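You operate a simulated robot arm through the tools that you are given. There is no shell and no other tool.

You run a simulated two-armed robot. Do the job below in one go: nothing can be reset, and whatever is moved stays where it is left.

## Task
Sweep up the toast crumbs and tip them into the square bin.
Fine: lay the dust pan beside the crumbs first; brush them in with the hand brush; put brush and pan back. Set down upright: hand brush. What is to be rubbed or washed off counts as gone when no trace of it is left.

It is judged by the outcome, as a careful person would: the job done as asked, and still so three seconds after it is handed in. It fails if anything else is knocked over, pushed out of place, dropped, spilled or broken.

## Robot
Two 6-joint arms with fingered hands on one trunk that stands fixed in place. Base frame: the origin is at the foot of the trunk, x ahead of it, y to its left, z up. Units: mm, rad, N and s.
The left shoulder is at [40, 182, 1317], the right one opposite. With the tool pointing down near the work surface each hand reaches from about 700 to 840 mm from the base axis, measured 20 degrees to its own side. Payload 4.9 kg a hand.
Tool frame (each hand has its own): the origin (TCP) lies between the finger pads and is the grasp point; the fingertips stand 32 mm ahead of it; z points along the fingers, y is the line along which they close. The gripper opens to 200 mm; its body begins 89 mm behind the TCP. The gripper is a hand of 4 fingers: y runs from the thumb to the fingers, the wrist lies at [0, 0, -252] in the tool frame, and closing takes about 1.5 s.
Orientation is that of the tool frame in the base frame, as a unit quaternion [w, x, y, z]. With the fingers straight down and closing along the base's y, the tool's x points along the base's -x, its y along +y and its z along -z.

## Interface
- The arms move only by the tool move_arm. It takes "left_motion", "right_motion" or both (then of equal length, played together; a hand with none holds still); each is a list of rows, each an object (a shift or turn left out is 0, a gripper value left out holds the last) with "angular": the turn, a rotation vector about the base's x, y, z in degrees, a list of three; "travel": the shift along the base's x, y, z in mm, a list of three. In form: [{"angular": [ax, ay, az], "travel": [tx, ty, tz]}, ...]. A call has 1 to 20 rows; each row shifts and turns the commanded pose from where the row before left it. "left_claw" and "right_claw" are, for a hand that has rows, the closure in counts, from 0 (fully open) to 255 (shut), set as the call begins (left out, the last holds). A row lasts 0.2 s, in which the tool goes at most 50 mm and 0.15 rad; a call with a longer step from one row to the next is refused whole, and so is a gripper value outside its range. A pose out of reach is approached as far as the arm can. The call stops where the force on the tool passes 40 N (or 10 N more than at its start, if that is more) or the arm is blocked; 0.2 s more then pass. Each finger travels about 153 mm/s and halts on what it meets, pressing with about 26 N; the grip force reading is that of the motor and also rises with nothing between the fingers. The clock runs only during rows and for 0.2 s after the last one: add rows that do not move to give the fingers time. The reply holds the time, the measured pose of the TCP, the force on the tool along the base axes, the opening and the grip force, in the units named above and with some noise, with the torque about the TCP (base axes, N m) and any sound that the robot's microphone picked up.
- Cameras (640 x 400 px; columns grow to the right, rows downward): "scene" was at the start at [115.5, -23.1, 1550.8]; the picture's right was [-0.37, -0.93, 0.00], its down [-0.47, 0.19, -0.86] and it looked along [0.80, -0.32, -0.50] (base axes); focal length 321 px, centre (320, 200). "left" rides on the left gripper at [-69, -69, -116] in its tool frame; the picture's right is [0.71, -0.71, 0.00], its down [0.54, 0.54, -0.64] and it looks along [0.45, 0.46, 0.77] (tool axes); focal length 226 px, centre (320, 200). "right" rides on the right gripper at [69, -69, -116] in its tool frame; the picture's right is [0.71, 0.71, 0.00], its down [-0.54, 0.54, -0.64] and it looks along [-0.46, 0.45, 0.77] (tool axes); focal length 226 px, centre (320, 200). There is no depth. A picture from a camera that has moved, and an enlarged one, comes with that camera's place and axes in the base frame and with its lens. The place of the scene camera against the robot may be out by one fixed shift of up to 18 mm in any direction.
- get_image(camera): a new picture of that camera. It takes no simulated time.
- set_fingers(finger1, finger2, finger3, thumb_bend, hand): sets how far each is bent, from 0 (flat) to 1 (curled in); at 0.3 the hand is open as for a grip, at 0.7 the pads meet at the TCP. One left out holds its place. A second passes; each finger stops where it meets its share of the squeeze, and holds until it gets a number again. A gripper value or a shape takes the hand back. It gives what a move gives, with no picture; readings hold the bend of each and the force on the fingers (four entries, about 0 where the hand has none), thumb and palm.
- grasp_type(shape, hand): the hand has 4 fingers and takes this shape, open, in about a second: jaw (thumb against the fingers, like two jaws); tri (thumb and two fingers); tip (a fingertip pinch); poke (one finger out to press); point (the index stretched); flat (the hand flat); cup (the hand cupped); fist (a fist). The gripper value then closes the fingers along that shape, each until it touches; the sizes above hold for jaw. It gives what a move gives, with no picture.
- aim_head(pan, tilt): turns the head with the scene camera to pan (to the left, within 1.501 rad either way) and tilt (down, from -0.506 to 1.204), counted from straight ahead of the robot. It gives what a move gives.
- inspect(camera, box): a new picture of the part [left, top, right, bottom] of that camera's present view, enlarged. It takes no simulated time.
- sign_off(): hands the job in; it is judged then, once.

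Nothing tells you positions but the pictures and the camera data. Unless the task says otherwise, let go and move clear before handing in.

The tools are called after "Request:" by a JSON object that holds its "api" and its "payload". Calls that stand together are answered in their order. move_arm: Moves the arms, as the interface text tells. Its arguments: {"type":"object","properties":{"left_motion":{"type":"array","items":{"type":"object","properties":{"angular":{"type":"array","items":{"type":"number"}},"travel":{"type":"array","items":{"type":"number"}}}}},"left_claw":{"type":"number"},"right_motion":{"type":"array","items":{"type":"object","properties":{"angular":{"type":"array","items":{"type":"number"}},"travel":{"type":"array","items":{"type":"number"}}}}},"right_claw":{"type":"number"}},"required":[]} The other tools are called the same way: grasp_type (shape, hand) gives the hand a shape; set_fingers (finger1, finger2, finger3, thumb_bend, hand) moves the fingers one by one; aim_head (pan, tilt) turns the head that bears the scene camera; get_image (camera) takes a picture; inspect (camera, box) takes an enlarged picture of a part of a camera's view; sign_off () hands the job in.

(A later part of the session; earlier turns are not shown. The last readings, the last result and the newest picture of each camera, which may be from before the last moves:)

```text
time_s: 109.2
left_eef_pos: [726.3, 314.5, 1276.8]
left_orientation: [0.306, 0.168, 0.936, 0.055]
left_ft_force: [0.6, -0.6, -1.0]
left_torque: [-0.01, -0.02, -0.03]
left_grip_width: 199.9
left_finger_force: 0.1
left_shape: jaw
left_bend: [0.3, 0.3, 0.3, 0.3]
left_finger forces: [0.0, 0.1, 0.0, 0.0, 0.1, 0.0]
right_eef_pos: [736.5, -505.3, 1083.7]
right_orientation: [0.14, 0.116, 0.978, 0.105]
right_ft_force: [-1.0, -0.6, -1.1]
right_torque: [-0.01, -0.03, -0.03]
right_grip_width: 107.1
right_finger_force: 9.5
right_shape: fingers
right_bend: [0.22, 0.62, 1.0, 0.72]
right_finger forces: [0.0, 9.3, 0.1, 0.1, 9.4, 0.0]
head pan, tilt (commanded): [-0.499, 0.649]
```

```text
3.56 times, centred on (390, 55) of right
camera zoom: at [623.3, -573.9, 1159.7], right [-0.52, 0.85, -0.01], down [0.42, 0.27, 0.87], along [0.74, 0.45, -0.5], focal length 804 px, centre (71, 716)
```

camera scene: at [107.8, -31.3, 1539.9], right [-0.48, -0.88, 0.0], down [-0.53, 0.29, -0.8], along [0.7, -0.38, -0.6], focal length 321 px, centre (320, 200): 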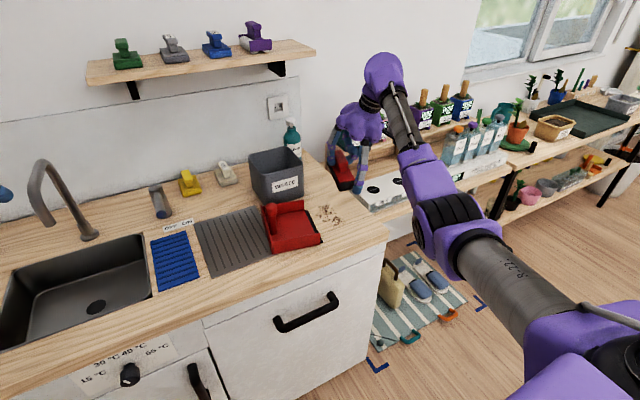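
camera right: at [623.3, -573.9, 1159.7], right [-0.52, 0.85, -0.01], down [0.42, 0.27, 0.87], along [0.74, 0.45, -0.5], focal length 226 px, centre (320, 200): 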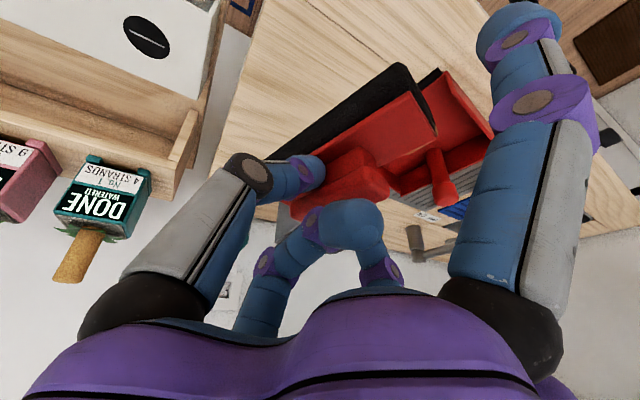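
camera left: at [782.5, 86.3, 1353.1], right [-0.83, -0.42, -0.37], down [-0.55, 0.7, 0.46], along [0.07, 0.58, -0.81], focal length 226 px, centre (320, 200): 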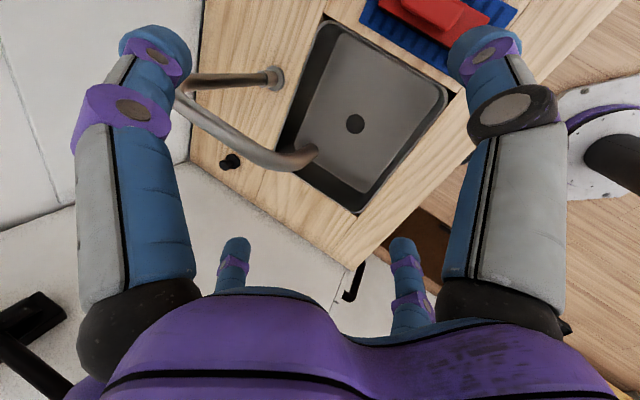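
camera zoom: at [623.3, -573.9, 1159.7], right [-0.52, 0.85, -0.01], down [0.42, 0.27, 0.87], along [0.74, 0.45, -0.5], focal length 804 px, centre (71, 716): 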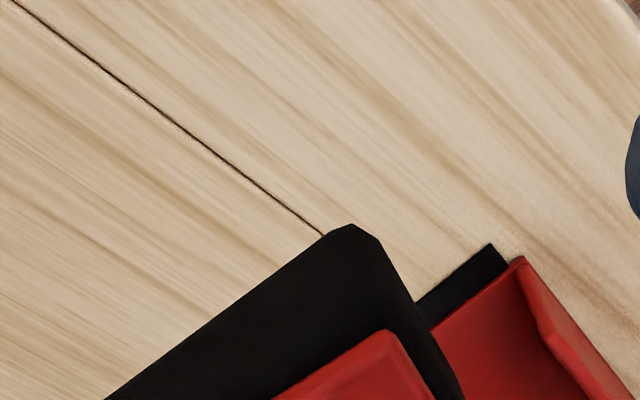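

No trace is visible. For certainty I'll make two more light strokes, shifted slightly nearer and farther, before putting the brush back.

Request:
{"api": "move_arm", "payload": {"right_motion": [{"travel": [10, 0, -35]}, {"travel": [10, 0, -35]}, {"travel": [10, 2, -35]}, {"travel": [1.5, 0, -14]}, {"travel": [0, 0, -13]}, {"travel": [0, 0, -1]}, {"travel": [0.5, 15, 0], "angular": [0, 0, 3.75]}, {"travel": [0.5, 16, 0], "angular": [0, 0, 3.75]}, {"travel": [0.5, 16, 0], "angular": [0, 0, 3.75]}, {"travel": [0.5, 16, 0], "angular": [0, 0, 3.75]}, {"travel": [0, 14, 0]}, {"travel": [0, 0, 14]}, {"travel": [5, -25, 0], "angular": [0, 0, -5]}, {"travel": [5, -25, 0], "angular": [0, 0, -5]}, {"travel": [5, -24, 0], "angular": [0, 0, -5]}, {"travel": [0, 0, -14]}, {"travel": [0, 18, 0], "angular": [0, 0, 5]}, {"travel": [0, 18, 0], "angular": [0, 0, 5]}, {"travel": [0, 18, 0], "angular": [0, 0, 5]}, {"travel": [0, 18, 0]}]}}

Request:
{"api": "move_arm", "payload": {"right_motion": [{"travel": [0, 0, 30]}, {"travel": [0, -5, 35]}, {"travel": [0, -10, 35]}, {"travel": [0, -10, 30]}]}}

Request:
{"api": "inspect", "payload": {"camera": "scene", "box": [230, 150, 410, 270]}}

Request:
{"api": "inspect", "payload": {"camera": "scene", "box": [290, 170, 390, 240]}}

```text
time_s: 113.5
left_eef_pos: [725.8, 314.2, 1275.8]
left_orientation: [0.305, 0.167, 0.936, 0.055]
left_ft_force: [-0.2, 0.1, 0.2]
left_torque: [-0.01, 0.0, 0.0]
left_grip_width: 199.7
left_finger_force: 0.0
left_shape: jaw
left_bend: [0.3, 0.3, 0.3, 0.3]
left_finger forces: [0.0, 0.1, 0.1, 0.0, 0.1, 0.1]
right_eef_pos: [782.1, -425.3, 950.9]
right_orientation: [0.124, -0.013, 0.985, 0.123]
right_ft_force: [-0.2, 0.4, -1.1]
right_torque: [-0.01, 0.0, 0.0]
right_grip_width: 107.1
right_finger_force: 9.5
right_shape: fingers
right_bend: [0.22, 0.62, 1.0, 0.72]
right_finger forces: [0.1, 9.1, 0.0, 0.1, 9.1, 0.0]
head pan, tilt (commanded): [-0.499, 0.649]
```

```text
time_s: 114.5
left_eef_pos: [725.7, 313.8, 1274.8]
left_orientation: [0.305, 0.168, 0.936, 0.054]
left_ft_force: [0.1, -0.5, 0.6]
left_torque: [0.01, -0.03, 0.02]
left_grip_width: 199.7
left_finger_force: 0.1
left_shape: jaw
left_bend: [0.3, 0.3, 0.3, 0.3]
left_finger forces: [0.1, 0.0, 0.1, 0.1, 0.0, 0.0]
right_eef_pos: [782.3, -451.2, 1081.9]
right_orientation: [0.126, -0.014, 0.985, 0.121]
right_ft_force: [-0.2, -0.6, -1.3]
right_torque: [-0.02, -0.03, -0.02]
right_grip_width: 107.3
right_finger_force: 9.3
right_shape: fingers
right_bend: [0.22, 0.62, 1.0, 0.72]
right_finger forces: [0.0, 9.2, 0.0, 0.0, 9.2, 0.1]
head pan, tilt (commanded): [-0.499, 0.649]
```

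```text
3.33 times, centred on (320, 210) of scene
camera zoom: at [107.7, -31.4, 1539.9], right [-0.48, -0.88, 0.0], down [-0.53, 0.29, -0.8], along [0.7, -0.38, -0.6], focal length 1070 px, centre (320, 167)
```

zoom: 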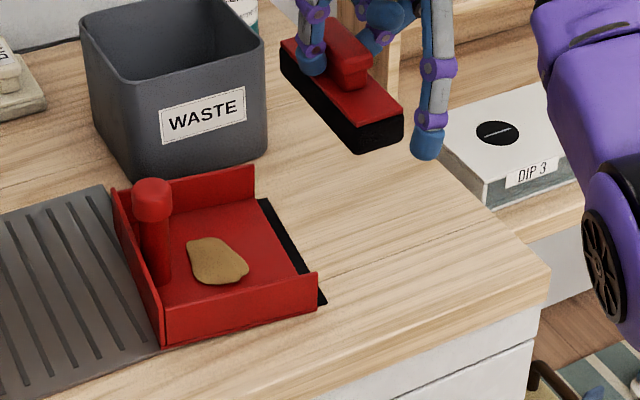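

```text
5.71 times, centred on (340, 205) of scene
camera zoom: at [107.7, -31.4, 1539.9], right [-0.48, -0.88, 0.0], down [-0.53, 0.29, -0.8], along [0.7, -0.38, -0.6], focal length 1834 px, centre (206, 171)
```

zoom: 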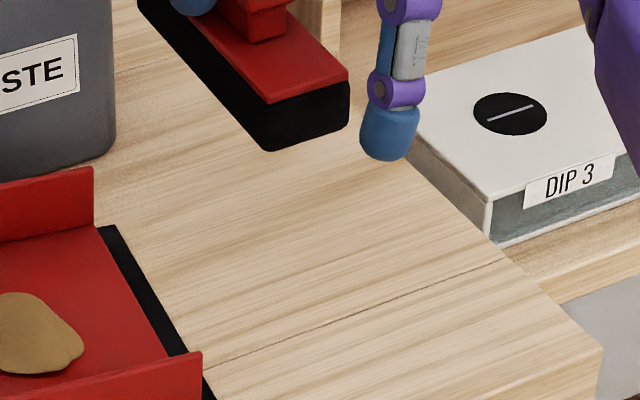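

All clear. Now I'll carry the brush back above its mat in the same orientation as I took it.

Request:
{"api": "move_arm", "payload": {"right_motion": [{"travel": [0, 0, 18]}, {"travel": [3.2, 42.8, 0]}, {"travel": [3.2, 42.8, 0]}, {"travel": [3.2, 42.8, 0]}, {"travel": [3.2, 42.8, 0]}, {"travel": [3.2, 42.8, 0]}, {"travel": [3.2, 42.8, 0]}, {"travel": [3.2, 42.8, 0]}, {"travel": [3.2, 42.8, 0]}, {"travel": [3.2, 42.8, 0]}, {"travel": [3.2, 42.8, 0]}, {"travel": [3.2, 42.8, 0]}, {}]}}

Request:
{"api": "aim_head", "payload": {"pan": -0.2, "tilt": 0.65}}

Request:
{"api": "get_image", "payload": {"camera": "scene"}}

Request:
{"api": "get_image", "payload": {"camera": "right"}}

```text
time_s: 117.2
left_eef_pos: [726.7, 314.0, 1274.7]
left_orientation: [0.306, 0.168, 0.936, 0.055]
left_ft_force: [-0.3, 0.3, 0.6]
left_torque: [-0.02, -0.02, 0.0]
left_grip_width: 199.9
left_finger_force: 0.0
left_shape: jaw
left_bend: [0.3, 0.3, 0.3, 0.3]
left_finger forces: [0.0, 0.0, 0.1, 0.1, 0.0, 0.0]
right_eef_pos: [818.8, 17.6, 1097.5]
right_orientation: [0.126, -0.012, 0.984, 0.123]
right_ft_force: [0.3, 0.0, -0.5]
right_torque: [-0.08, 0.0, -0.01]
right_grip_width: 107.0
right_finger_force: 8.9
right_shape: fingers
right_bend: [0.22, 0.62, 1.0, 0.72]
right_finger forces: [0.0, 9.2, 0.0, 0.1, 9.3, 0.0]
head pan, tilt (commanded): [-0.499, 0.649]
```

```text
time_s: 118.0
left_eef_pos: [726.7, 314.1, 1275.4]
left_orientation: [0.305, 0.168, 0.936, 0.055]
left_ft_force: [0.2, -0.3, 0.3]
left_torque: [0.0, 0.0, -0.03]
left_grip_width: 200.1
left_finger_force: 0.0
left_shape: jaw
left_bend: [0.3, 0.3, 0.3, 0.3]
left_finger forces: [0.1, 0.1, 0.0, 0.0, 0.0, 0.1]
right_eef_pos: [818.0, 18.2, 1098.0]
right_orientation: [0.125, -0.013, 0.985, 0.122]
right_ft_force: [-0.3, 0.7, -0.8]
right_torque: [-0.01, -0.01, 0.04]
right_grip_width: 106.9
right_finger_force: 8.9
right_shape: fingers
right_bend: [0.22, 0.62, 1.0, 0.72]
right_finger forces: [0.1, 9.3, 0.1, 0.1, 9.3, 0.1]
head pan, tilt (commanded): [-0.201, 0.649]
```

```text
taken
camera scene: at [116.6, -7.2, 1539.9], right [-0.2, -0.98, 0.0], down [-0.59, 0.12, -0.8], along [0.78, -0.16, -0.6], focal length 321 px, centre (320, 200)
```

scene: 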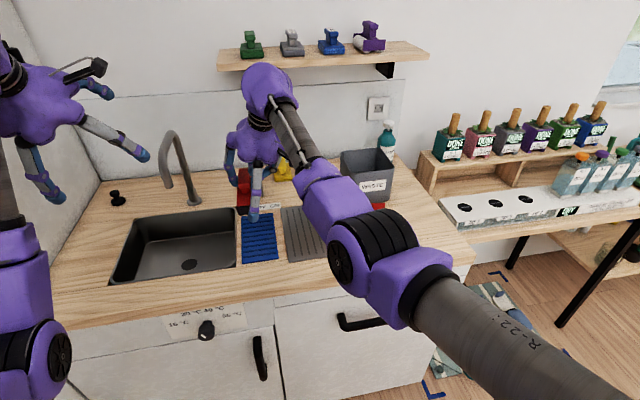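

```text
taken
camera right: at [728.1, -77.3, 1173.4], right [-0.72, 0.69, -0.01], down [0.34, 0.37, 0.87], along [0.6, 0.63, -0.5], focal length 226 px, centre (320, 200)
```

right: 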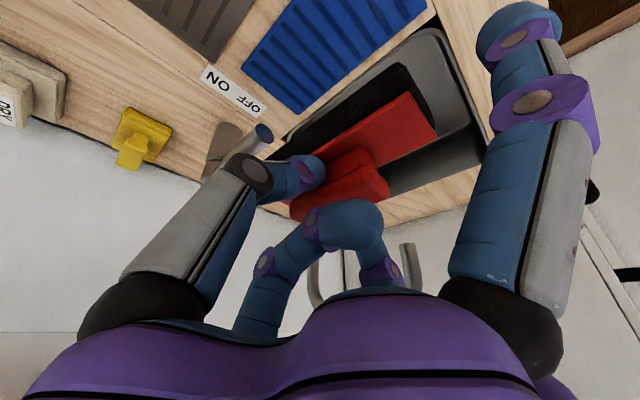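

The brush is over its mat, same grip as before. Lowering it gently onto the mat.

Request:
{"api": "move_arm", "payload": {"right_motion": [{"travel": [-0.5, 1, -35]}, {"travel": [-0.5, 0.5, -35]}, {"travel": [0, 0, -35]}, {"travel": [0, 0, -15]}, {"travel": [0, 0, -8]}, {}]}}

Request:
{"api": "inspect", "payload": {"camera": "scene", "box": [220, 150, 340, 280]}}

Request:
{"api": "get_image", "payload": {"camera": "right"}}

```text
time_s: 119.5
left_eef_pos: [727.2, 314.6, 1276.7]
left_orientation: [0.306, 0.167, 0.936, 0.055]
left_ft_force: [0.3, 0.3, 0.6]
left_torque: [-0.04, 0.01, -0.01]
left_grip_width: 199.9
left_finger_force: 0.1
left_shape: jaw
left_bend: [0.3, 0.3, 0.3, 0.3]
left_finger forces: [0.0, 0.0, 0.0, 0.0, 0.0, 0.0]
right_eef_pos: [816.5, 21.4, 972.4]
right_orientation: [0.125, -0.014, 0.984, 0.123]
right_ft_force: [0.0, 0.5, -1.6]
right_torque: [-0.03, 0.01, -0.04]
right_grip_width: 107.3
right_finger_force: 9.3
right_shape: fingers
right_bend: [0.22, 0.62, 1.0, 0.72]
right_finger forces: [0.0, 9.3, 0.1, 0.1, 9.3, 0.0]
head pan, tilt (commanded): [-0.201, 0.649]
```

```text
3.08 times, centred on (280, 215) of scene
camera zoom: at [116.6, -7.1, 1539.9], right [-0.2, -0.98, 0.0], down [-0.59, 0.12, -0.8], along [0.78, -0.16, -0.6], focal length 987 px, centre (443, 154)
```

zoom: 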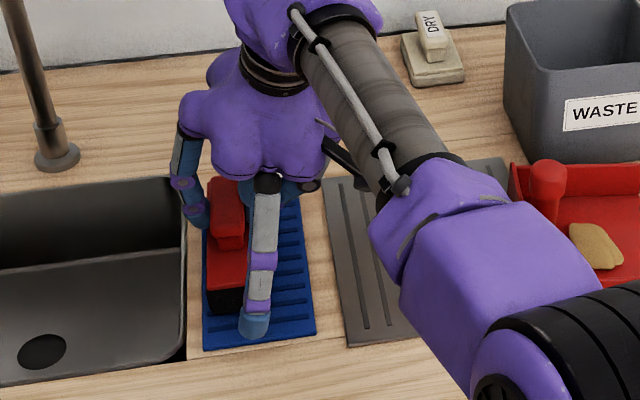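

```text
taken
camera right: at [725.6, -74.1, 1046.6], right [-0.72, 0.69, -0.01], down [0.34, 0.37, 0.87], along [0.6, 0.63, -0.5], focal length 226 px, centre (320, 200)
```

right: 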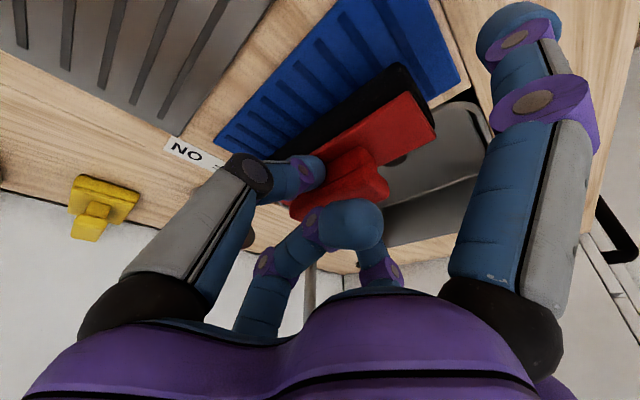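

Request:
{"api": "move_arm", "payload": {"right_motion": [{"travel": [0.5, -1, -5]}, {"travel": [0, 0, -3]}, {}]}}

Request:
{"api": "move_arm", "payload": {"right_motion": [{"travel": [0, 0, -2]}, {}]}}

Request:
{"api": "move_arm", "payload": {"right_motion": [{"travel": [0, 0, -2]}, {}]}}

```text
time_s: 120.2
left_eef_pos: [727.1, 313.7, 1274.4]
left_orientation: [0.306, 0.168, 0.936, 0.054]
left_ft_force: [0.7, -0.7, 0.1]
left_torque: [0.0, 0.04, 0.0]
left_grip_width: 199.8
left_finger_force: 0.0
left_shape: jaw
left_bend: [0.3, 0.3, 0.3, 0.3]
left_finger forces: [0.0, 0.0, 0.0, 0.1, 0.1, 0.1]
right_eef_pos: [817.3, 18.0, 962.2]
right_orientation: [0.126, -0.014, 0.984, 0.122]
right_ft_force: [0.8, 0.1, -1.6]
right_torque: [-0.05, 0.04, 0.01]
right_grip_width: 106.9
right_finger_force: 9.5
right_shape: fingers
right_bend: [0.22, 0.62, 1.0, 0.72]
right_finger forces: [0.0, 9.4, 0.0, 0.0, 9.3, 0.0]
head pan, tilt (commanded): [-0.201, 0.649]
```

```text
time_s: 120.8
left_eef_pos: [727.7, 314.0, 1275.8]
left_orientation: [0.305, 0.167, 0.936, 0.054]
left_ft_force: [0.1, 0.6, 0.7]
left_torque: [0.02, -0.05, -0.02]
left_grip_width: 200.2
left_finger_force: 0.0
left_shape: jaw
left_bend: [0.3, 0.3, 0.3, 0.3]
left_finger forces: [0.0, 0.1, 0.1, 0.0, 0.0, 0.0]
right_eef_pos: [818.1, 19.5, 960.5]
right_orientation: [0.125, -0.014, 0.985, 0.122]
right_ft_force: [0.5, 0.0, -2.4]
right_torque: [-0.03, -0.03, 0.0]
right_grip_width: 107.2
right_finger_force: 8.7
right_shape: fingers
right_bend: [0.22, 0.62, 1.0, 0.72]
right_finger forces: [0.0, 9.3, 0.0, 0.0, 9.3, 0.0]
head pan, tilt (commanded): [-0.201, 0.649]
```

```text
time_s: 121.5
left_eef_pos: [727.4, 314.3, 1274.8]
left_orientation: [0.305, 0.167, 0.936, 0.055]
left_ft_force: [-0.1, 0.8, -0.4]
left_torque: [0.02, -0.02, 0.01]
left_grip_width: 200.4
left_finger_force: 0.1
left_shape: jaw
left_bend: [0.3, 0.3, 0.3, 0.3]
left_finger forces: [0.0, 0.0, 0.1, 0.0, 0.1, 0.0]
right_eef_pos: [817.6, 20.2, 959.1]
right_orientation: [0.126, -0.012, 0.984, 0.122]
right_ft_force: [0.1, 0.6, -0.9]
right_torque: [-0.03, 0.01, -0.03]
right_grip_width: 107.3
right_finger_force: 9.7
right_shape: fingers
right_bend: [0.22, 0.62, 1.0, 0.72]
right_finger forces: [0.0, 9.3, 0.1, 0.0, 9.3, 0.0]
head pan, tilt (commanded): [-0.201, 0.649]
```

Request:
{"api": "move_arm", "payload": {"right_motion": [{"travel": [0, 0, -1.5]}, {}]}}

Request:
{"api": "move_arm", "payload": {"right_motion": [{"travel": [0, 0, -1.5]}, {}]}}

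```text
time_s: 122.0
left_eef_pos: [727.5, 314.1, 1275.8]
left_orientation: [0.306, 0.167, 0.935, 0.054]
left_ft_force: [-0.2, -0.5, -0.1]
left_torque: [0.0, -0.01, 0.01]
left_grip_width: 199.9
left_finger_force: 0.1
left_shape: jaw
left_bend: [0.3, 0.3, 0.3, 0.3]
left_finger forces: [0.1, 0.0, 0.1, 0.0, 0.1, 0.1]
right_eef_pos: [818.4, 19.2, 957.6]
right_orientation: [0.125, -0.012, 0.985, 0.122]
right_ft_force: [0.2, -1.3, 3.3]
right_torque: [0.03, 0.0, 0.03]
right_grip_width: 107.0
right_finger_force: 9.4
right_shape: fingers
right_bend: [0.22, 0.62, 1.0, 0.72]
right_finger forces: [0.0, 9.0, 0.0, 0.0, 10.2, 0.0]
head pan, tilt (commanded): [-0.201, 0.649]
```

```text
time_s: 122.7
left_eef_pos: [726.3, 311.9, 1276.7]
left_orientation: [0.305, 0.169, 0.936, 0.054]
left_ft_force: [0.3, 0.1, 0.3]
left_torque: [-0.01, 0.01, 0.0]
left_grip_width: 199.9
left_finger_force: 0.0
left_shape: jaw
left_bend: [0.3, 0.3, 0.3, 0.3]
left_finger forces: [0.0, 0.0, 0.0, 0.0, 0.0, 0.0]
right_eef_pos: [817.7, 19.6, 955.0]
right_orientation: [0.126, -0.013, 0.984, 0.122]
right_ft_force: [-1.3, -2.3, 9.9]
right_torque: [0.1, -0.02, 0.04]
right_grip_width: 107.3
right_finger_force: 12.1
right_shape: fingers
right_bend: [0.22, 0.62, 1.0, 0.72]
right_finger forces: [0.0, 9.5, 0.1, 0.0, 13.1, 0.0]
head pan, tilt (commanded): [-0.201, 0.649]
```

The brush rests on its mat. I'll ease off and release.

Request:
{"api": "move_arm", "payload": {"right_motion": [{"travel": [0, 0, 1.5]}, {}]}}

Request:
{"api": "set_fingers", "payload": {"hand": "right", "finger2": 0.4, "thumb_bend": 0.4}}

Request:
{"api": "move_arm", "payload": {"right_motion": [{"travel": [0, 0, 15]}, {"travel": [0, 0, 30]}, {"travel": [0, 0, 35]}, {"travel": [0, 0, 35]}]}}

Request:
{"api": "inspect", "payload": {"camera": "scene", "box": [220, 150, 340, 280]}}

Request:
{"api": "get_image", "payload": {"camera": "right"}}

```text
time_s: 123.2
left_eef_pos: [726.3, 313.6, 1275.0]
left_orientation: [0.306, 0.168, 0.935, 0.054]
left_ft_force: [-0.2, -0.5, -0.2]
left_torque: [0.01, -0.01, -0.03]
left_grip_width: 200.0
left_finger_force: 0.1
left_shape: jaw
left_bend: [0.3, 0.3, 0.3, 0.3]
left_finger forces: [0.1, 0.0, 0.0, 0.0, 0.0, 0.0]
right_eef_pos: [817.0, 19.3, 956.2]
right_orientation: [0.126, -0.012, 0.984, 0.122]
right_ft_force: [-0.5, -2.8, 7.6]
right_torque: [0.04, -0.03, 0.02]
right_grip_width: 107.1
right_finger_force: 11.2
right_shape: fingers
right_bend: [0.22, 0.62, 1.0, 0.72]
right_finger forces: [0.0, 9.3, 0.0, 0.0, 12.4, 0.1]
head pan, tilt (commanded): [-0.201, 0.649]
```

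```text
time_s: 124.2
left_eef_pos: [726.3, 315.1, 1275.4]
left_orientation: [0.306, 0.167, 0.936, 0.054]
left_ft_force: [0.7, -1.0, 0.8]
left_torque: [0.0, 0.02, 0.01]
left_grip_width: 200.0
left_finger_force: 0.1
left_shape: jaw
left_bend: [0.3, 0.3, 0.3, 0.3]
left_finger forces: [0.0, 0.0, 0.0, 0.1, 0.1, 0.1]
right_eef_pos: [819.3, 19.2, 955.6]
right_orientation: [0.124, -0.013, 0.985, 0.123]
right_ft_force: [-0.1, -0.6, -0.2]
right_torque: [0.02, 0.02, 0.0]
right_grip_width: 134.6
right_finger_force: 0.1
right_shape: fingers
right_bend: [0.22, 0.4, 1.0, 0.4]
right_finger forces: [0.0, 0.0, 0.1, 0.0, 0.3, 0.0]
head pan, tilt (commanded): [-0.201, 0.649]
```

```text
time_s: 125.2
left_eef_pos: [727.7, 314.5, 1275.7]
left_orientation: [0.305, 0.167, 0.936, 0.054]
left_ft_force: [0.7, -0.4, -0.4]
left_torque: [0.02, 0.01, 0.0]
left_grip_width: 199.8
left_finger_force: 0.0
left_shape: jaw
left_bend: [0.3, 0.3, 0.3, 0.3]
left_finger forces: [0.1, 0.1, 0.0, 0.0, 0.1, 0.0]
right_eef_pos: [818.2, 21.6, 1069.2]
right_orientation: [0.124, -0.014, 0.985, 0.122]
right_ft_force: [0.1, 0.2, 0.0]
right_torque: [-0.01, 0.02, -0.01]
right_grip_width: 134.3
right_finger_force: 0.1
right_shape: fingers
right_bend: [0.22, 0.4, 1.0, 0.4]
right_finger forces: [0.0, 0.1, 0.1, 0.1, 0.0, 0.0]
head pan, tilt (commanded): [-0.201, 0.649]
```

```text
3.08 times, centred on (280, 215) of scene
camera zoom: at [116.5, -7.1, 1539.9], right [-0.2, -0.98, 0.0], down [-0.59, 0.12, -0.8], along [0.78, -0.16, -0.6], focal length 987 px, centre (443, 154)
```

zoom: 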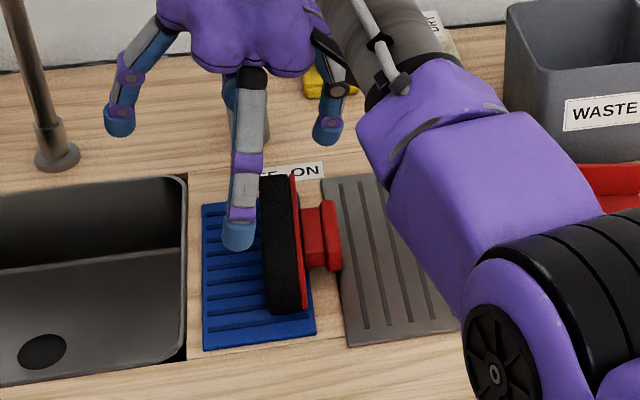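

```text
taken
camera right: at [727.4, -73.5, 1145.1], right [-0.72, 0.69, -0.01], down [0.34, 0.37, 0.87], along [0.6, 0.63, -0.5], focal length 226 px, centre (320, 200)
```

right: 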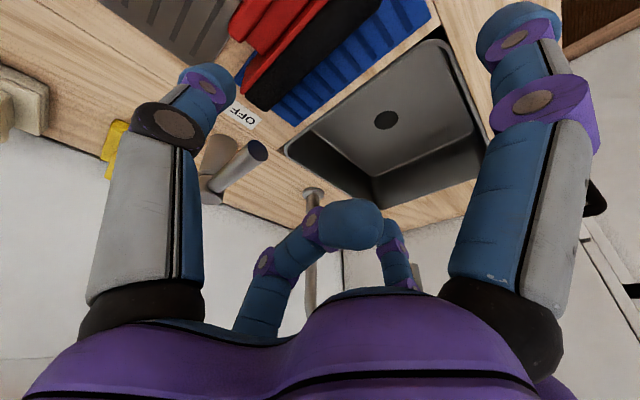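

The brush tipped onto its side when I withdrew (a finger caught the bar). I need to set it upright again, so first I'll back off and look at exactly how it lies.

Request:
{"api": "move_arm", "payload": {"right_motion": [{"travel": [-5, -35, 15]}, {"travel": [-5, -35, 15]}, {"travel": [-5, -30, 10]}]}}

Request:
{"api": "get_image", "payload": {"camera": "right"}}

Request:
{"api": "inspect", "payload": {"camera": "right", "box": [240, 20, 440, 145]}}

Request:
{"api": "inspect", "payload": {"camera": "scene", "box": [230, 190, 330, 270]}}

```text
time_s: 126.0
left_eef_pos: [727.1, 314.7, 1274.7]
left_orientation: [0.305, 0.168, 0.936, 0.054]
left_ft_force: [-0.5, -0.5, -0.4]
left_torque: [-0.01, 0.03, -0.03]
left_grip_width: 199.8
left_finger_force: 0.1
left_shape: jaw
left_bend: [0.3, 0.3, 0.3, 0.3]
left_finger forces: [0.0, 0.0, 0.0, 0.0, 0.1, 0.0]
right_eef_pos: [804.1, -81.0, 1111.5]
right_orientation: [0.125, -0.013, 0.985, 0.122]
right_ft_force: [0.1, -0.6, -0.3]
right_torque: [-0.01, 0.01, 0.01]
right_grip_width: 134.3
right_finger_force: 0.1
right_shape: fingers
right_bend: [0.22, 0.4, 1.0, 0.4]
right_finger forces: [0.0, 0.1, 0.0, 0.0, 0.1, 0.0]
head pan, tilt (commanded): [-0.201, 0.649]
```

```text
taken
camera right: at [711.8, -175.2, 1186.7], right [-0.72, 0.69, -0.01], down [0.34, 0.37, 0.87], along [0.6, 0.63, -0.5], focal length 226 px, centre (320, 200)
```

right: 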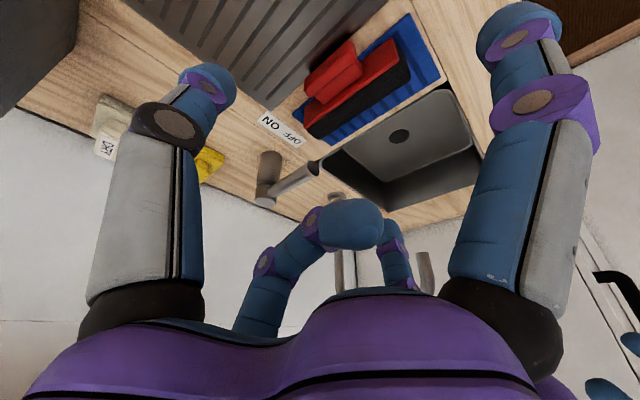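

```text
3.20 times, centred on (340, 82) of right
camera zoom: at [711.8, -175.2, 1186.7], right [-0.72, 0.69, -0.01], down [0.34, 0.37, 0.87], along [0.6, 0.63, -0.5], focal length 723 px, centre (256, 576)
```

zoom: 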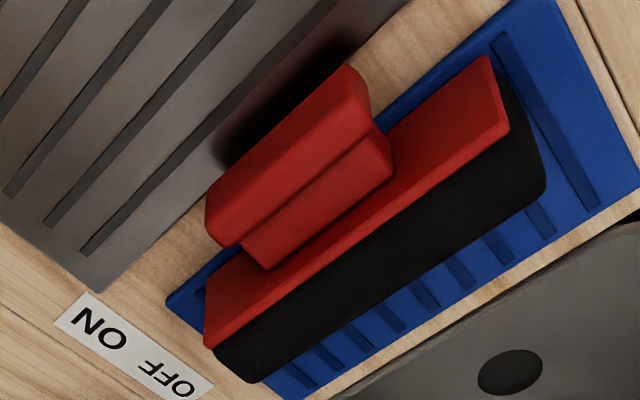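

```text
5.00 times, centred on (280, 230) of scene
camera zoom: at [116.5, -7.1, 1539.9], right [-0.2, -0.98, 0.0], down [-0.59, 0.12, -0.8], along [0.78, -0.16, -0.6], focal length 1604 px, centre (520, 50)
```

zoom: 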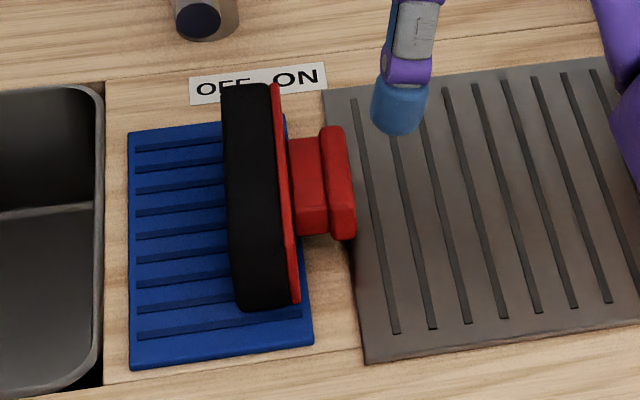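

The brush lies on its right side with its bar at about (819, -54.5, 908). I'll pinch the bar by its two ends (fingers 1 and 3) so it can pivot, and guide it back upright along an arc. First the finger preshape.

Request:
{"api": "set_fingers", "payload": {"hand": "right", "finger1": 0.36, "finger2": 0.12, "finger3": 0.36, "thumb_bend": 0.4}}

Request:
{"api": "set_fingers", "payload": {"hand": "right", "thumb_bend": 1.0}}

Request:
{"api": "move_arm", "payload": {"right_motion": [{"travel": [5, 5, -10], "angular": [3.0, 4.2, 1.0]}, {"travel": [5, 8, -20]}, {"travel": [5, 8, -25]}, {}]}}

Request:
{"api": "get_image", "payload": {"camera": "right"}}

Request:
{"api": "inspect", "payload": {"camera": "scene", "box": [220, 140, 340, 270]}}

```text
time_s: 127.0
left_eef_pos: [727.9, 314.5, 1274.9]
left_orientation: [0.305, 0.167, 0.936, 0.054]
left_ft_force: [0.3, -0.2, 0.4]
left_torque: [0.0, 0.04, 0.02]
left_grip_width: 200.0
left_finger_force: 0.0
left_shape: jaw
left_bend: [0.3, 0.3, 0.3, 0.3]
left_finger forces: [0.0, 0.0, 0.0, 0.0, 0.1, 0.0]
right_eef_pos: [803.6, -80.7, 1109.6]
right_orientation: [0.126, -0.013, 0.984, 0.122]
right_ft_force: [-0.6, -0.8, -0.1]
right_torque: [-0.01, 0.05, 0.04]
right_grip_width: 113.4
right_finger_force: 0.0
right_shape: fingers
right_bend: [0.36, 0.12, 0.36, 0.4]
right_finger forces: [0.1, 0.0, 0.0, 0.0, 0.0, 0.1]
head pan, tilt (commanded): [-0.201, 0.649]
```

```text
time_s: 128.1
left_eef_pos: [726.3, 314.4, 1274.7]
left_orientation: [0.305, 0.168, 0.936, 0.055]
left_ft_force: [1.2, 0.6, -0.7]
left_torque: [-0.01, 0.0, -0.02]
left_grip_width: 200.4
left_finger_force: 0.0
left_shape: jaw
left_bend: [0.3, 0.3, 0.3, 0.3]
left_finger forces: [0.0, 0.0, 0.0, 0.1, 0.1, 0.1]
right_eef_pos: [803.2, -80.2, 1110.5]
right_orientation: [0.125, -0.013, 0.984, 0.123]
right_ft_force: [-0.2, -0.1, 0.1]
right_torque: [0.03, 0.0, 0.0]
right_grip_width: 103.6
right_finger_force: 0.0
right_shape: fingers
right_bend: [0.36, 0.12, 0.36, 1.0]
right_finger forces: [0.0, 0.0, 0.1, 0.0, 0.1, 0.0]
head pan, tilt (commanded): [-0.201, 0.649]
```

```text
time_s: 129.1
left_eef_pos: [726.1, 313.6, 1274.9]
left_orientation: [0.305, 0.168, 0.936, 0.055]
left_ft_force: [1.1, 0.3, 0.2]
left_torque: [-0.01, 0.04, 0.02]
left_grip_width: 199.9
left_finger_force: 0.0
left_shape: jaw
left_bend: [0.3, 0.3, 0.3, 0.3]
left_finger forces: [0.1, 0.1, 0.0, 0.0, 0.0, 0.0]
right_eef_pos: [818.8, -58.0, 1055.8]
right_orientation: [0.088, -0.015, 0.985, 0.15]
right_ft_force: [0.9, 0.2, 0.0]
right_torque: [0.02, 0.02, -0.02]
right_grip_width: 103.9
right_finger_force: 0.0
right_shape: fingers
right_bend: [0.36, 0.12, 0.36, 1.0]
right_finger forces: [0.1, 0.1, 0.0, 0.1, 0.0, 0.0]
head pan, tilt (commanded): [-0.201, 0.649]
```

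```text
taken
camera right: at [734.5, -159.4, 1132.2], right [-0.73, 0.67, 0.08], down [0.39, 0.33, 0.86], along [0.55, 0.66, -0.51], focal length 226 px, centre (320, 200)
```

right: 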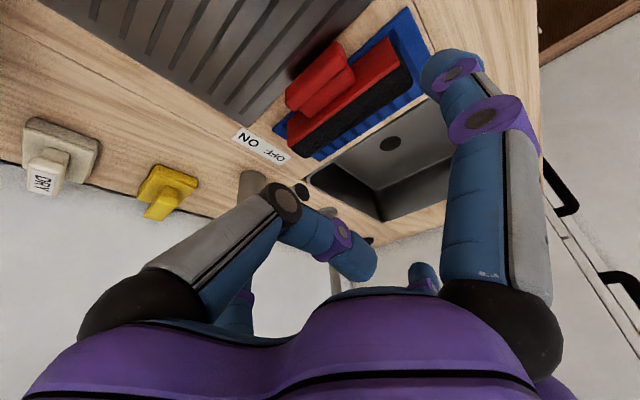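

```text
3.08 times, centred on (280, 205) of scene
camera zoom: at [116.7, -7.1, 1539.9], right [-0.2, -0.98, 0.0], down [-0.59, 0.12, -0.8], along [0.78, -0.16, -0.6], focal length 987 px, centre (443, 185)
```

zoom: 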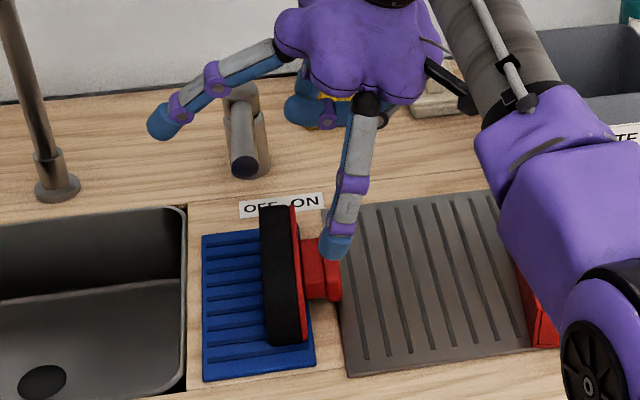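

Request:
{"api": "inspect", "payload": {"camera": "right", "box": [260, 20, 440, 132]}}

```text
3.56 times, centred on (350, 76) of right
camera zoom: at [734.5, -159.4, 1132.2], right [-0.73, 0.67, 0.08], down [0.39, 0.33, 0.86], along [0.55, 0.66, -0.51], focal length 804 px, centre (213, 641)
```

zoom: 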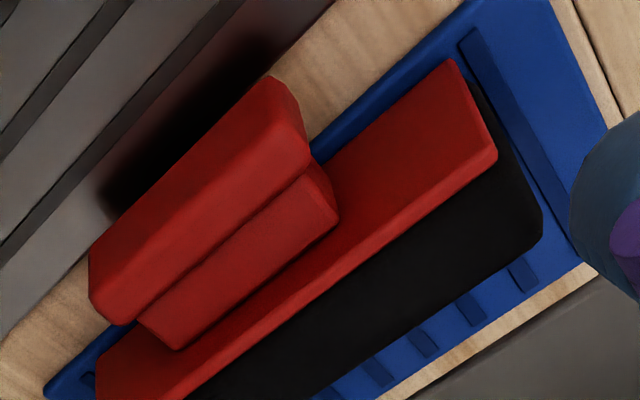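

Request:
{"api": "move_arm", "payload": {"right_motion": [{"travel": [-0.6, -0.3, -35]}, {"travel": [-0.6, -0.3, -35]}, {"travel": [-0.6, -0.4, -33]}, {}]}}

Request:
{"api": "get_image", "payload": {"camera": "right"}}

Request:
{"api": "inspect", "payload": {"camera": "scene", "box": [220, 160, 340, 280]}}

```text
time_s: 130.1
left_eef_pos: [727.0, 313.5, 1274.5]
left_orientation: [0.306, 0.167, 0.936, 0.055]
left_ft_force: [-0.7, -0.4, 0.2]
left_torque: [0.0, -0.01, 0.01]
left_grip_width: 200.0
left_finger_force: 0.1
left_shape: jaw
left_bend: [0.3, 0.3, 0.3, 0.3]
left_finger forces: [0.0, 0.1, 0.1, 0.0, 0.1, 0.0]
right_eef_pos: [815.8, -61.3, 954.2]
right_orientation: [0.089, -0.015, 0.985, 0.15]
right_ft_force: [-0.2, -0.3, 0.4]
right_torque: [0.05, 0.03, -0.03]
right_grip_width: 103.9
right_finger_force: 0.0
right_shape: fingers
right_bend: [0.36, 0.12, 0.36, 1.0]
right_finger forces: [0.1, 0.1, 0.1, 0.0, 0.1, 0.0]
head pan, tilt (commanded): [-0.201, 0.649]
```

```text
taken
camera right: at [733.1, -161.4, 1030.3], right [-0.73, 0.67, 0.08], down [0.39, 0.33, 0.86], along [0.55, 0.66, -0.51], focal length 226 px, centre (320, 200)
```

right: 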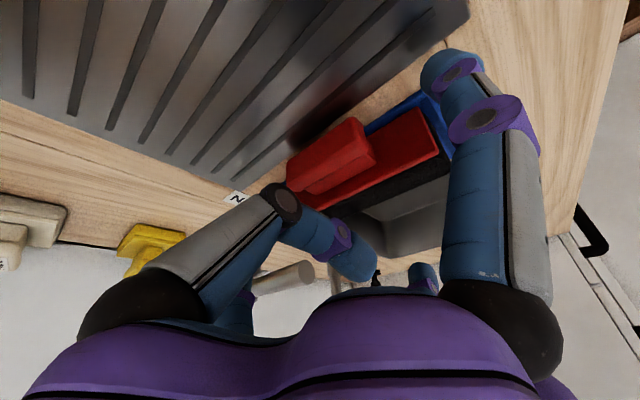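

```text
3.33 times, centred on (280, 220) of scene
camera zoom: at [116.7, -7.2, 1539.9], right [-0.2, -0.98, 0.0], down [-0.59, 0.12, -0.8], along [0.78, -0.16, -0.6], focal length 1070 px, centre (453, 133)
```

zoom: 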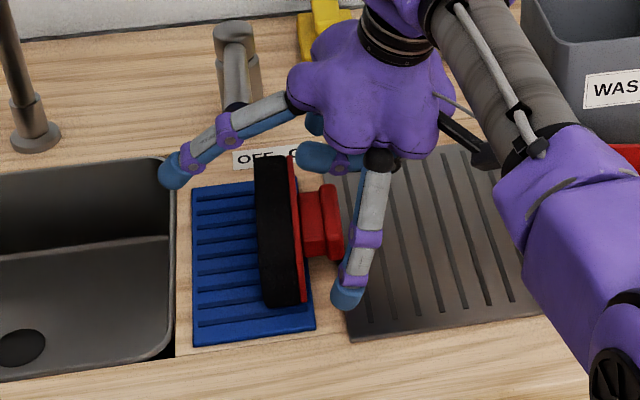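

Request:
{"api": "move_arm", "payload": {"right_motion": [{"travel": [-3, 2, -14]}, {"travel": [-3, 2, -13]}, {}]}}

Request:
{"api": "get_image", "payload": {"camera": "right"}}

Request:
{"api": "inspect", "payload": {"camera": "right", "box": [250, 80, 450, 205]}}

Request:
{"api": "inspect", "payload": {"camera": "scene", "box": [230, 180, 330, 270]}}

```text
time_s: 130.7
left_eef_pos: [727.3, 315.0, 1275.6]
left_orientation: [0.306, 0.168, 0.936, 0.054]
left_ft_force: [0.1, -0.8, 0.3]
left_torque: [-0.01, 0.0, 0.0]
left_grip_width: 199.9
left_finger_force: 0.0
left_shape: jaw
left_bend: [0.3, 0.3, 0.3, 0.3]
left_finger forces: [0.1, 0.1, 0.0, 0.1, 0.0, 0.1]
right_eef_pos: [816.9, -57.2, 939.4]
right_orientation: [0.098, -0.015, 0.984, 0.149]
right_ft_force: [-0.1, -2.2, 9.9]
right_torque: [-0.07, 1.03, 0.22]
right_grip_width: 107.6
right_finger_force: 5.1
right_shape: fingers
right_bend: [0.34, 0.12, 0.36, 1.0]
right_finger forces: [9.6, 0.0, 0.0, 0.0, 0.0, 0.1]
head pan, tilt (commanded): [-0.201, 0.649]
stopped in row 3 (right hand): the force on the tool passed its limit at 48 N (the readings are from after the stop); the commanded pose is now the measured one
```

```text
taken
camera right: at [732.3, -158.7, 1014.8], right [-0.73, 0.68, 0.07], down [0.38, 0.33, 0.87], along [0.56, 0.66, -0.49], focal length 226 px, centre (320, 200)
```

right: 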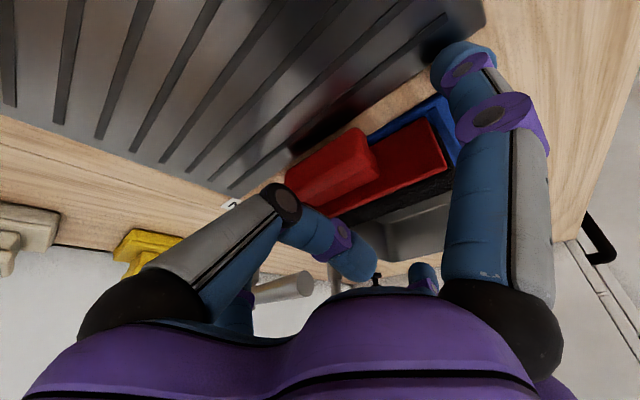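

```text
3.20 times, centred on (350, 142) of right
camera zoom: at [732.3, -158.7, 1014.8], right [-0.73, 0.68, 0.07], down [0.38, 0.33, 0.87], along [0.56, 0.66, -0.49], focal length 723 px, centre (224, 384)
```

zoom: 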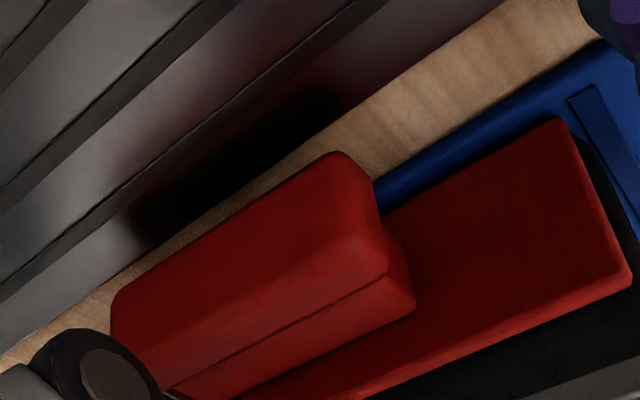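

```text
4.44 times, centred on (280, 225) of scene
camera zoom: at [116.9, -6.9, 1539.9], right [-0.2, -0.98, 0.0], down [-0.59, 0.12, -0.8], along [0.78, -0.16, -0.6], focal length 1426 px, centre (498, 89)
```

zoom: 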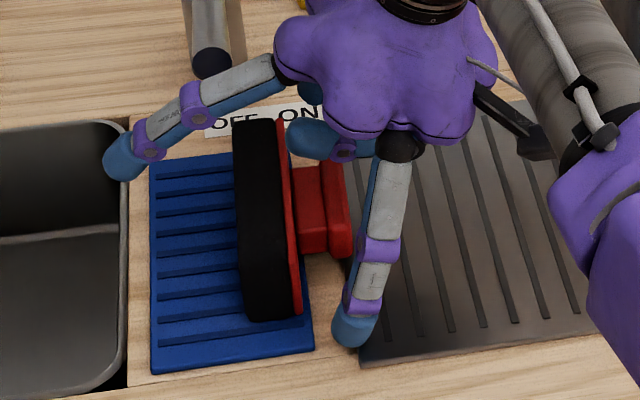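

A finger touched the counter (open fingers reach lower than I assumed) – no harm done. I'll raise, make the hand more upright along x, and narrow the opening before trying again.

Request:
{"api": "move_arm", "payload": {"right_motion": [{"travel": [0, 0, 15]}, {"travel": [-3, -2, 15], "angular": [0, 2.5, 0]}, {"travel": [-4, -3, 5], "angular": [0, 2.5, 0]}]}}

Request:
{"api": "set_fingers", "payload": {"hand": "right", "finger1": 0.4, "finger3": 0.4}}

Request:
{"api": "get_image", "payload": {"camera": "right"}}

Request:
{"api": "inspect", "payload": {"camera": "scene", "box": [230, 180, 330, 270]}}

```text
time_s: 131.5
left_eef_pos: [727.3, 313.7, 1275.0]
left_orientation: [0.305, 0.168, 0.936, 0.054]
left_ft_force: [0.1, 0.1, -0.5]
left_torque: [0.05, -0.02, 0.01]
left_grip_width: 199.9
left_finger_force: 0.1
left_shape: jaw
left_bend: [0.3, 0.3, 0.3, 0.3]
left_finger forces: [0.1, 0.1, 0.0, 0.1, 0.0, 0.0]
right_eef_pos: [809.6, -63.0, 971.2]
right_orientation: [0.053, -0.007, 0.987, 0.15]
right_ft_force: [-1.2, -1.5, 0.5]
right_torque: [-0.01, -0.03, 0.02]
right_grip_width: 103.9
right_finger_force: 0.0
right_shape: fingers
right_bend: [0.36, 0.12, 0.36, 1.0]
right_finger forces: [0.1, 0.0, 0.0, 0.0, 0.0, 0.1]
head pan, tilt (commanded): [-0.201, 0.649]
```

```text
time_s: 132.5
left_eef_pos: [727.5, 313.3, 1275.5]
left_orientation: [0.306, 0.168, 0.936, 0.055]
left_ft_force: [0.3, 0.2, 0.2]
left_torque: [0.0, 0.01, -0.01]
left_grip_width: 199.8
left_finger_force: 0.0
left_shape: jaw
left_bend: [0.3, 0.3, 0.3, 0.3]
left_finger forces: [0.0, 0.0, 0.1, 0.1, 0.0, 0.0]
right_eef_pos: [810.5, -63.9, 973.2]
right_orientation: [0.053, -0.008, 0.987, 0.15]
right_ft_force: [0.4, 1.0, 0.6]
right_torque: [0.03, -0.02, 0.04]
right_grip_width: 97.6
right_finger_force: 0.0
right_shape: fingers
right_bend: [0.4, 0.12, 0.4, 1.0]
right_finger forces: [0.0, 0.0, 0.0, 0.1, 0.0, 0.0]
head pan, tilt (commanded): [-0.201, 0.649]
```

```text
taken
camera right: at [731.3, -163.5, 1054.9], right [-0.73, 0.68, 0.13], down [0.45, 0.33, 0.83], along [0.52, 0.66, -0.54], focal length 226 px, centre (320, 200)
```

right: 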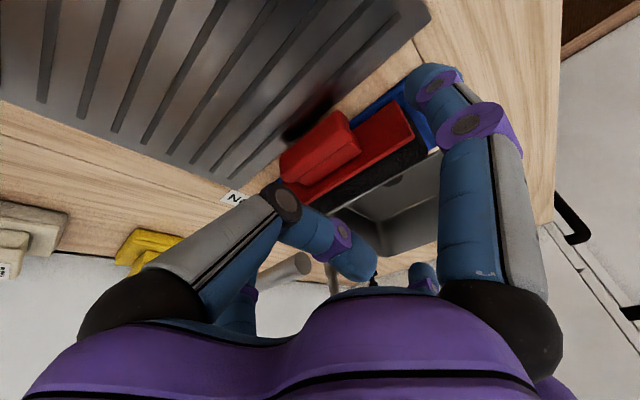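

```text
4.44 times, centred on (280, 225) of scene
camera zoom: at [116.6, -7.1, 1539.9], right [-0.2, -0.98, 0.0], down [-0.59, 0.12, -0.8], along [0.78, -0.16, -0.6], focal length 1426 px, centre (498, 89)
```

zoom: 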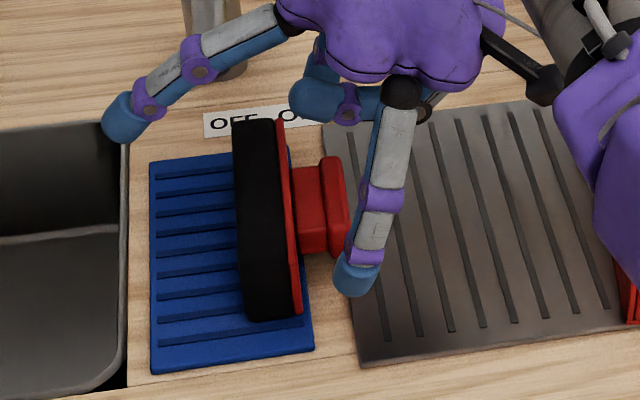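

Request:
{"api": "move_arm", "payload": {"right_motion": [{"travel": [0, 0.5, -14]}, {"travel": [0, 0.5, -12]}, {"travel": [0, 0, -6]}, {}]}}

Request:
{"api": "get_image", "payload": {"camera": "right"}}

Request:
{"api": "inspect", "payload": {"camera": "scene", "box": [230, 180, 330, 270]}}

```text
time_s: 133.5
left_eef_pos: [726.4, 314.3, 1275.4]
left_orientation: [0.306, 0.168, 0.936, 0.055]
left_ft_force: [-1.1, 0.3, -0.1]
left_torque: [0.0, 0.02, -0.01]
left_grip_width: 199.9
left_finger_force: 0.0
left_shape: jaw
left_bend: [0.3, 0.3, 0.3, 0.3]
left_finger forces: [0.0, 0.0, 0.1, 0.1, 0.0, 0.0]
right_eef_pos: [810.1, -61.6, 940.1]
right_orientation: [0.054, -0.009, 0.987, 0.15]
right_ft_force: [-0.3, -0.6, 0.2]
right_torque: [-0.01, 0.02, 0.0]
right_grip_width: 97.6
right_finger_force: 0.1
right_shape: fingers
right_bend: [0.4, 0.12, 0.4, 1.0]
right_finger forces: [0.1, 0.1, 0.1, 0.0, 0.0, 0.0]
head pan, tilt (commanded): [-0.201, 0.649]
```

```text
taken
camera right: at [731.1, -162.7, 1023.5], right [-0.73, 0.68, 0.13], down [0.45, 0.33, 0.83], along [0.52, 0.66, -0.54], focal length 226 px, centre (320, 200)
```

right: 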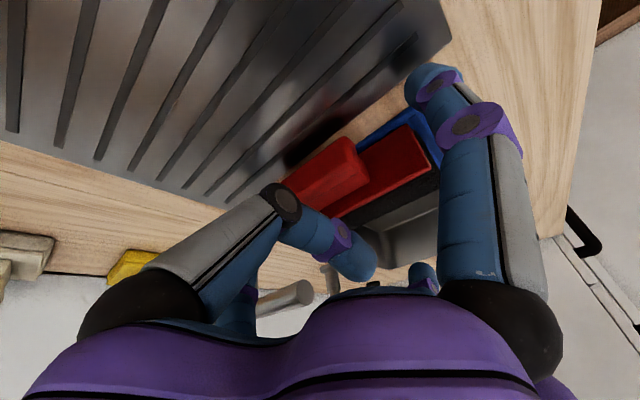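

```text
4.44 times, centred on (280, 225) of scene
camera zoom: at [116.6, -7.1, 1539.9], right [-0.2, -0.98, 0.0], down [-0.59, 0.12, -0.8], along [0.78, -0.16, -0.6], focal length 1426 px, centre (498, 89)
```

zoom: 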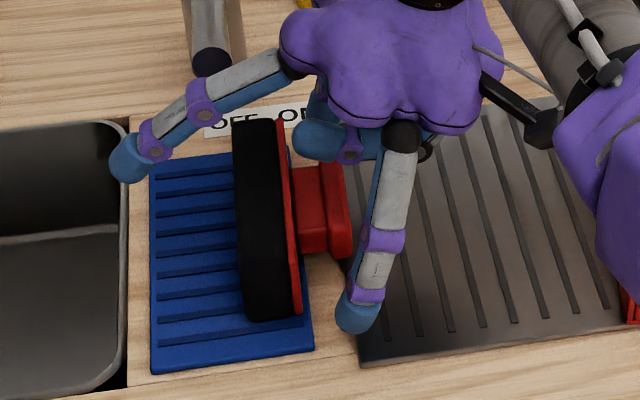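

Request:
{"api": "move_arm", "payload": {"right_motion": [{"travel": [0.5, 4, -2]}, {}]}}

Request:
{"api": "set_fingers", "payload": {"hand": "right", "finger1": 0.7, "finger3": 0.7}}

Request:
{"api": "get_image", "payload": {"camera": "right"}}

Request:
{"api": "inspect", "payload": {"camera": "scene", "box": [230, 180, 330, 270]}}

```text
time_s: 134.1
left_eef_pos: [727.3, 312.7, 1276.1]
left_orientation: [0.306, 0.167, 0.936, 0.055]
left_ft_force: [0.7, 0.7, -0.2]
left_torque: [0.02, -0.01, 0.0]
left_grip_width: 200.1
left_finger_force: 0.1
left_shape: jaw
left_bend: [0.3, 0.3, 0.3, 0.3]
left_finger forces: [0.1, 0.1, 0.0, 0.0, 0.1, 0.0]
right_eef_pos: [809.8, -59.8, 939.7]
right_orientation: [0.054, -0.008, 0.987, 0.15]
right_ft_force: [0.2, -0.3, 0.7]
right_torque: [0.05, 0.04, -0.02]
right_grip_width: 97.7
right_finger_force: 0.0
right_shape: fingers
right_bend: [0.4, 0.12, 0.4, 1.0]
right_finger forces: [0.0, 0.0, 0.1, 0.1, 0.0, 0.0]
head pan, tilt (commanded): [-0.201, 0.649]
```

```text
time_s: 135.1
left_eef_pos: [727.3, 313.1, 1274.9]
left_orientation: [0.306, 0.167, 0.936, 0.054]
left_ft_force: [0.2, -0.2, -0.6]
left_torque: [0.0, -0.02, 0.03]
left_grip_width: 199.9
left_finger_force: 0.1
left_shape: jaw
left_bend: [0.3, 0.3, 0.3, 0.3]
left_finger forces: [0.0, 0.0, 0.1, 0.0, 0.1, 0.0]
right_eef_pos: [810.4, -57.8, 938.5]
right_orientation: [0.054, -0.008, 0.987, 0.151]
right_ft_force: [-0.1, -0.7, 1.1]
right_torque: [0.0, 0.07, 0.01]
right_grip_width: 71.9
right_finger_force: 7.6
right_shape: fingers
right_bend: [0.57, 0.12, 0.56, 1.0]
right_finger forces: [7.4, 0.0, 7.6, 0.0, 0.0, 0.0]
head pan, tilt (commanded): [-0.201, 0.649]
```

```text
taken
camera right: at [731.6, -158.9, 1021.5], right [-0.73, 0.68, 0.13], down [0.45, 0.33, 0.83], along [0.52, 0.66, -0.54], focal length 226 px, centre (320, 200)
```

right: 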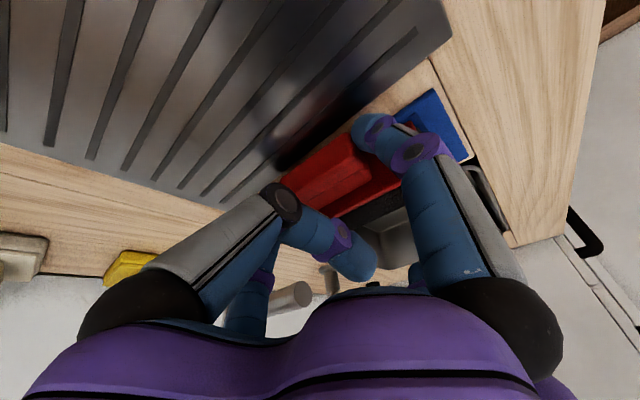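

```text
4.44 times, centred on (280, 225) of scene
camera zoom: at [116.5, -7.1, 1539.9], right [-0.2, -0.98, 0.0], down [-0.59, 0.12, -0.8], along [0.78, -0.16, -0.6], focal length 1426 px, centre (498, 89)
```

zoom: 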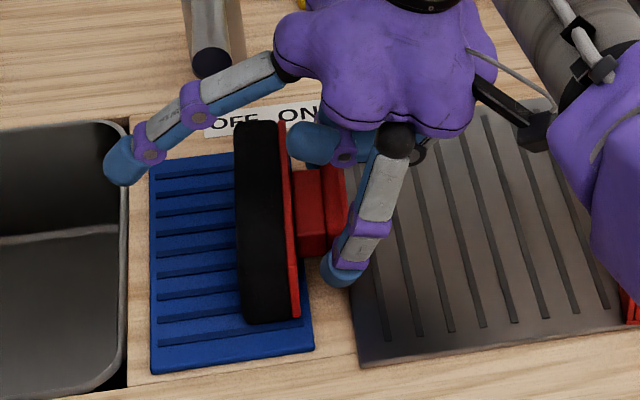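

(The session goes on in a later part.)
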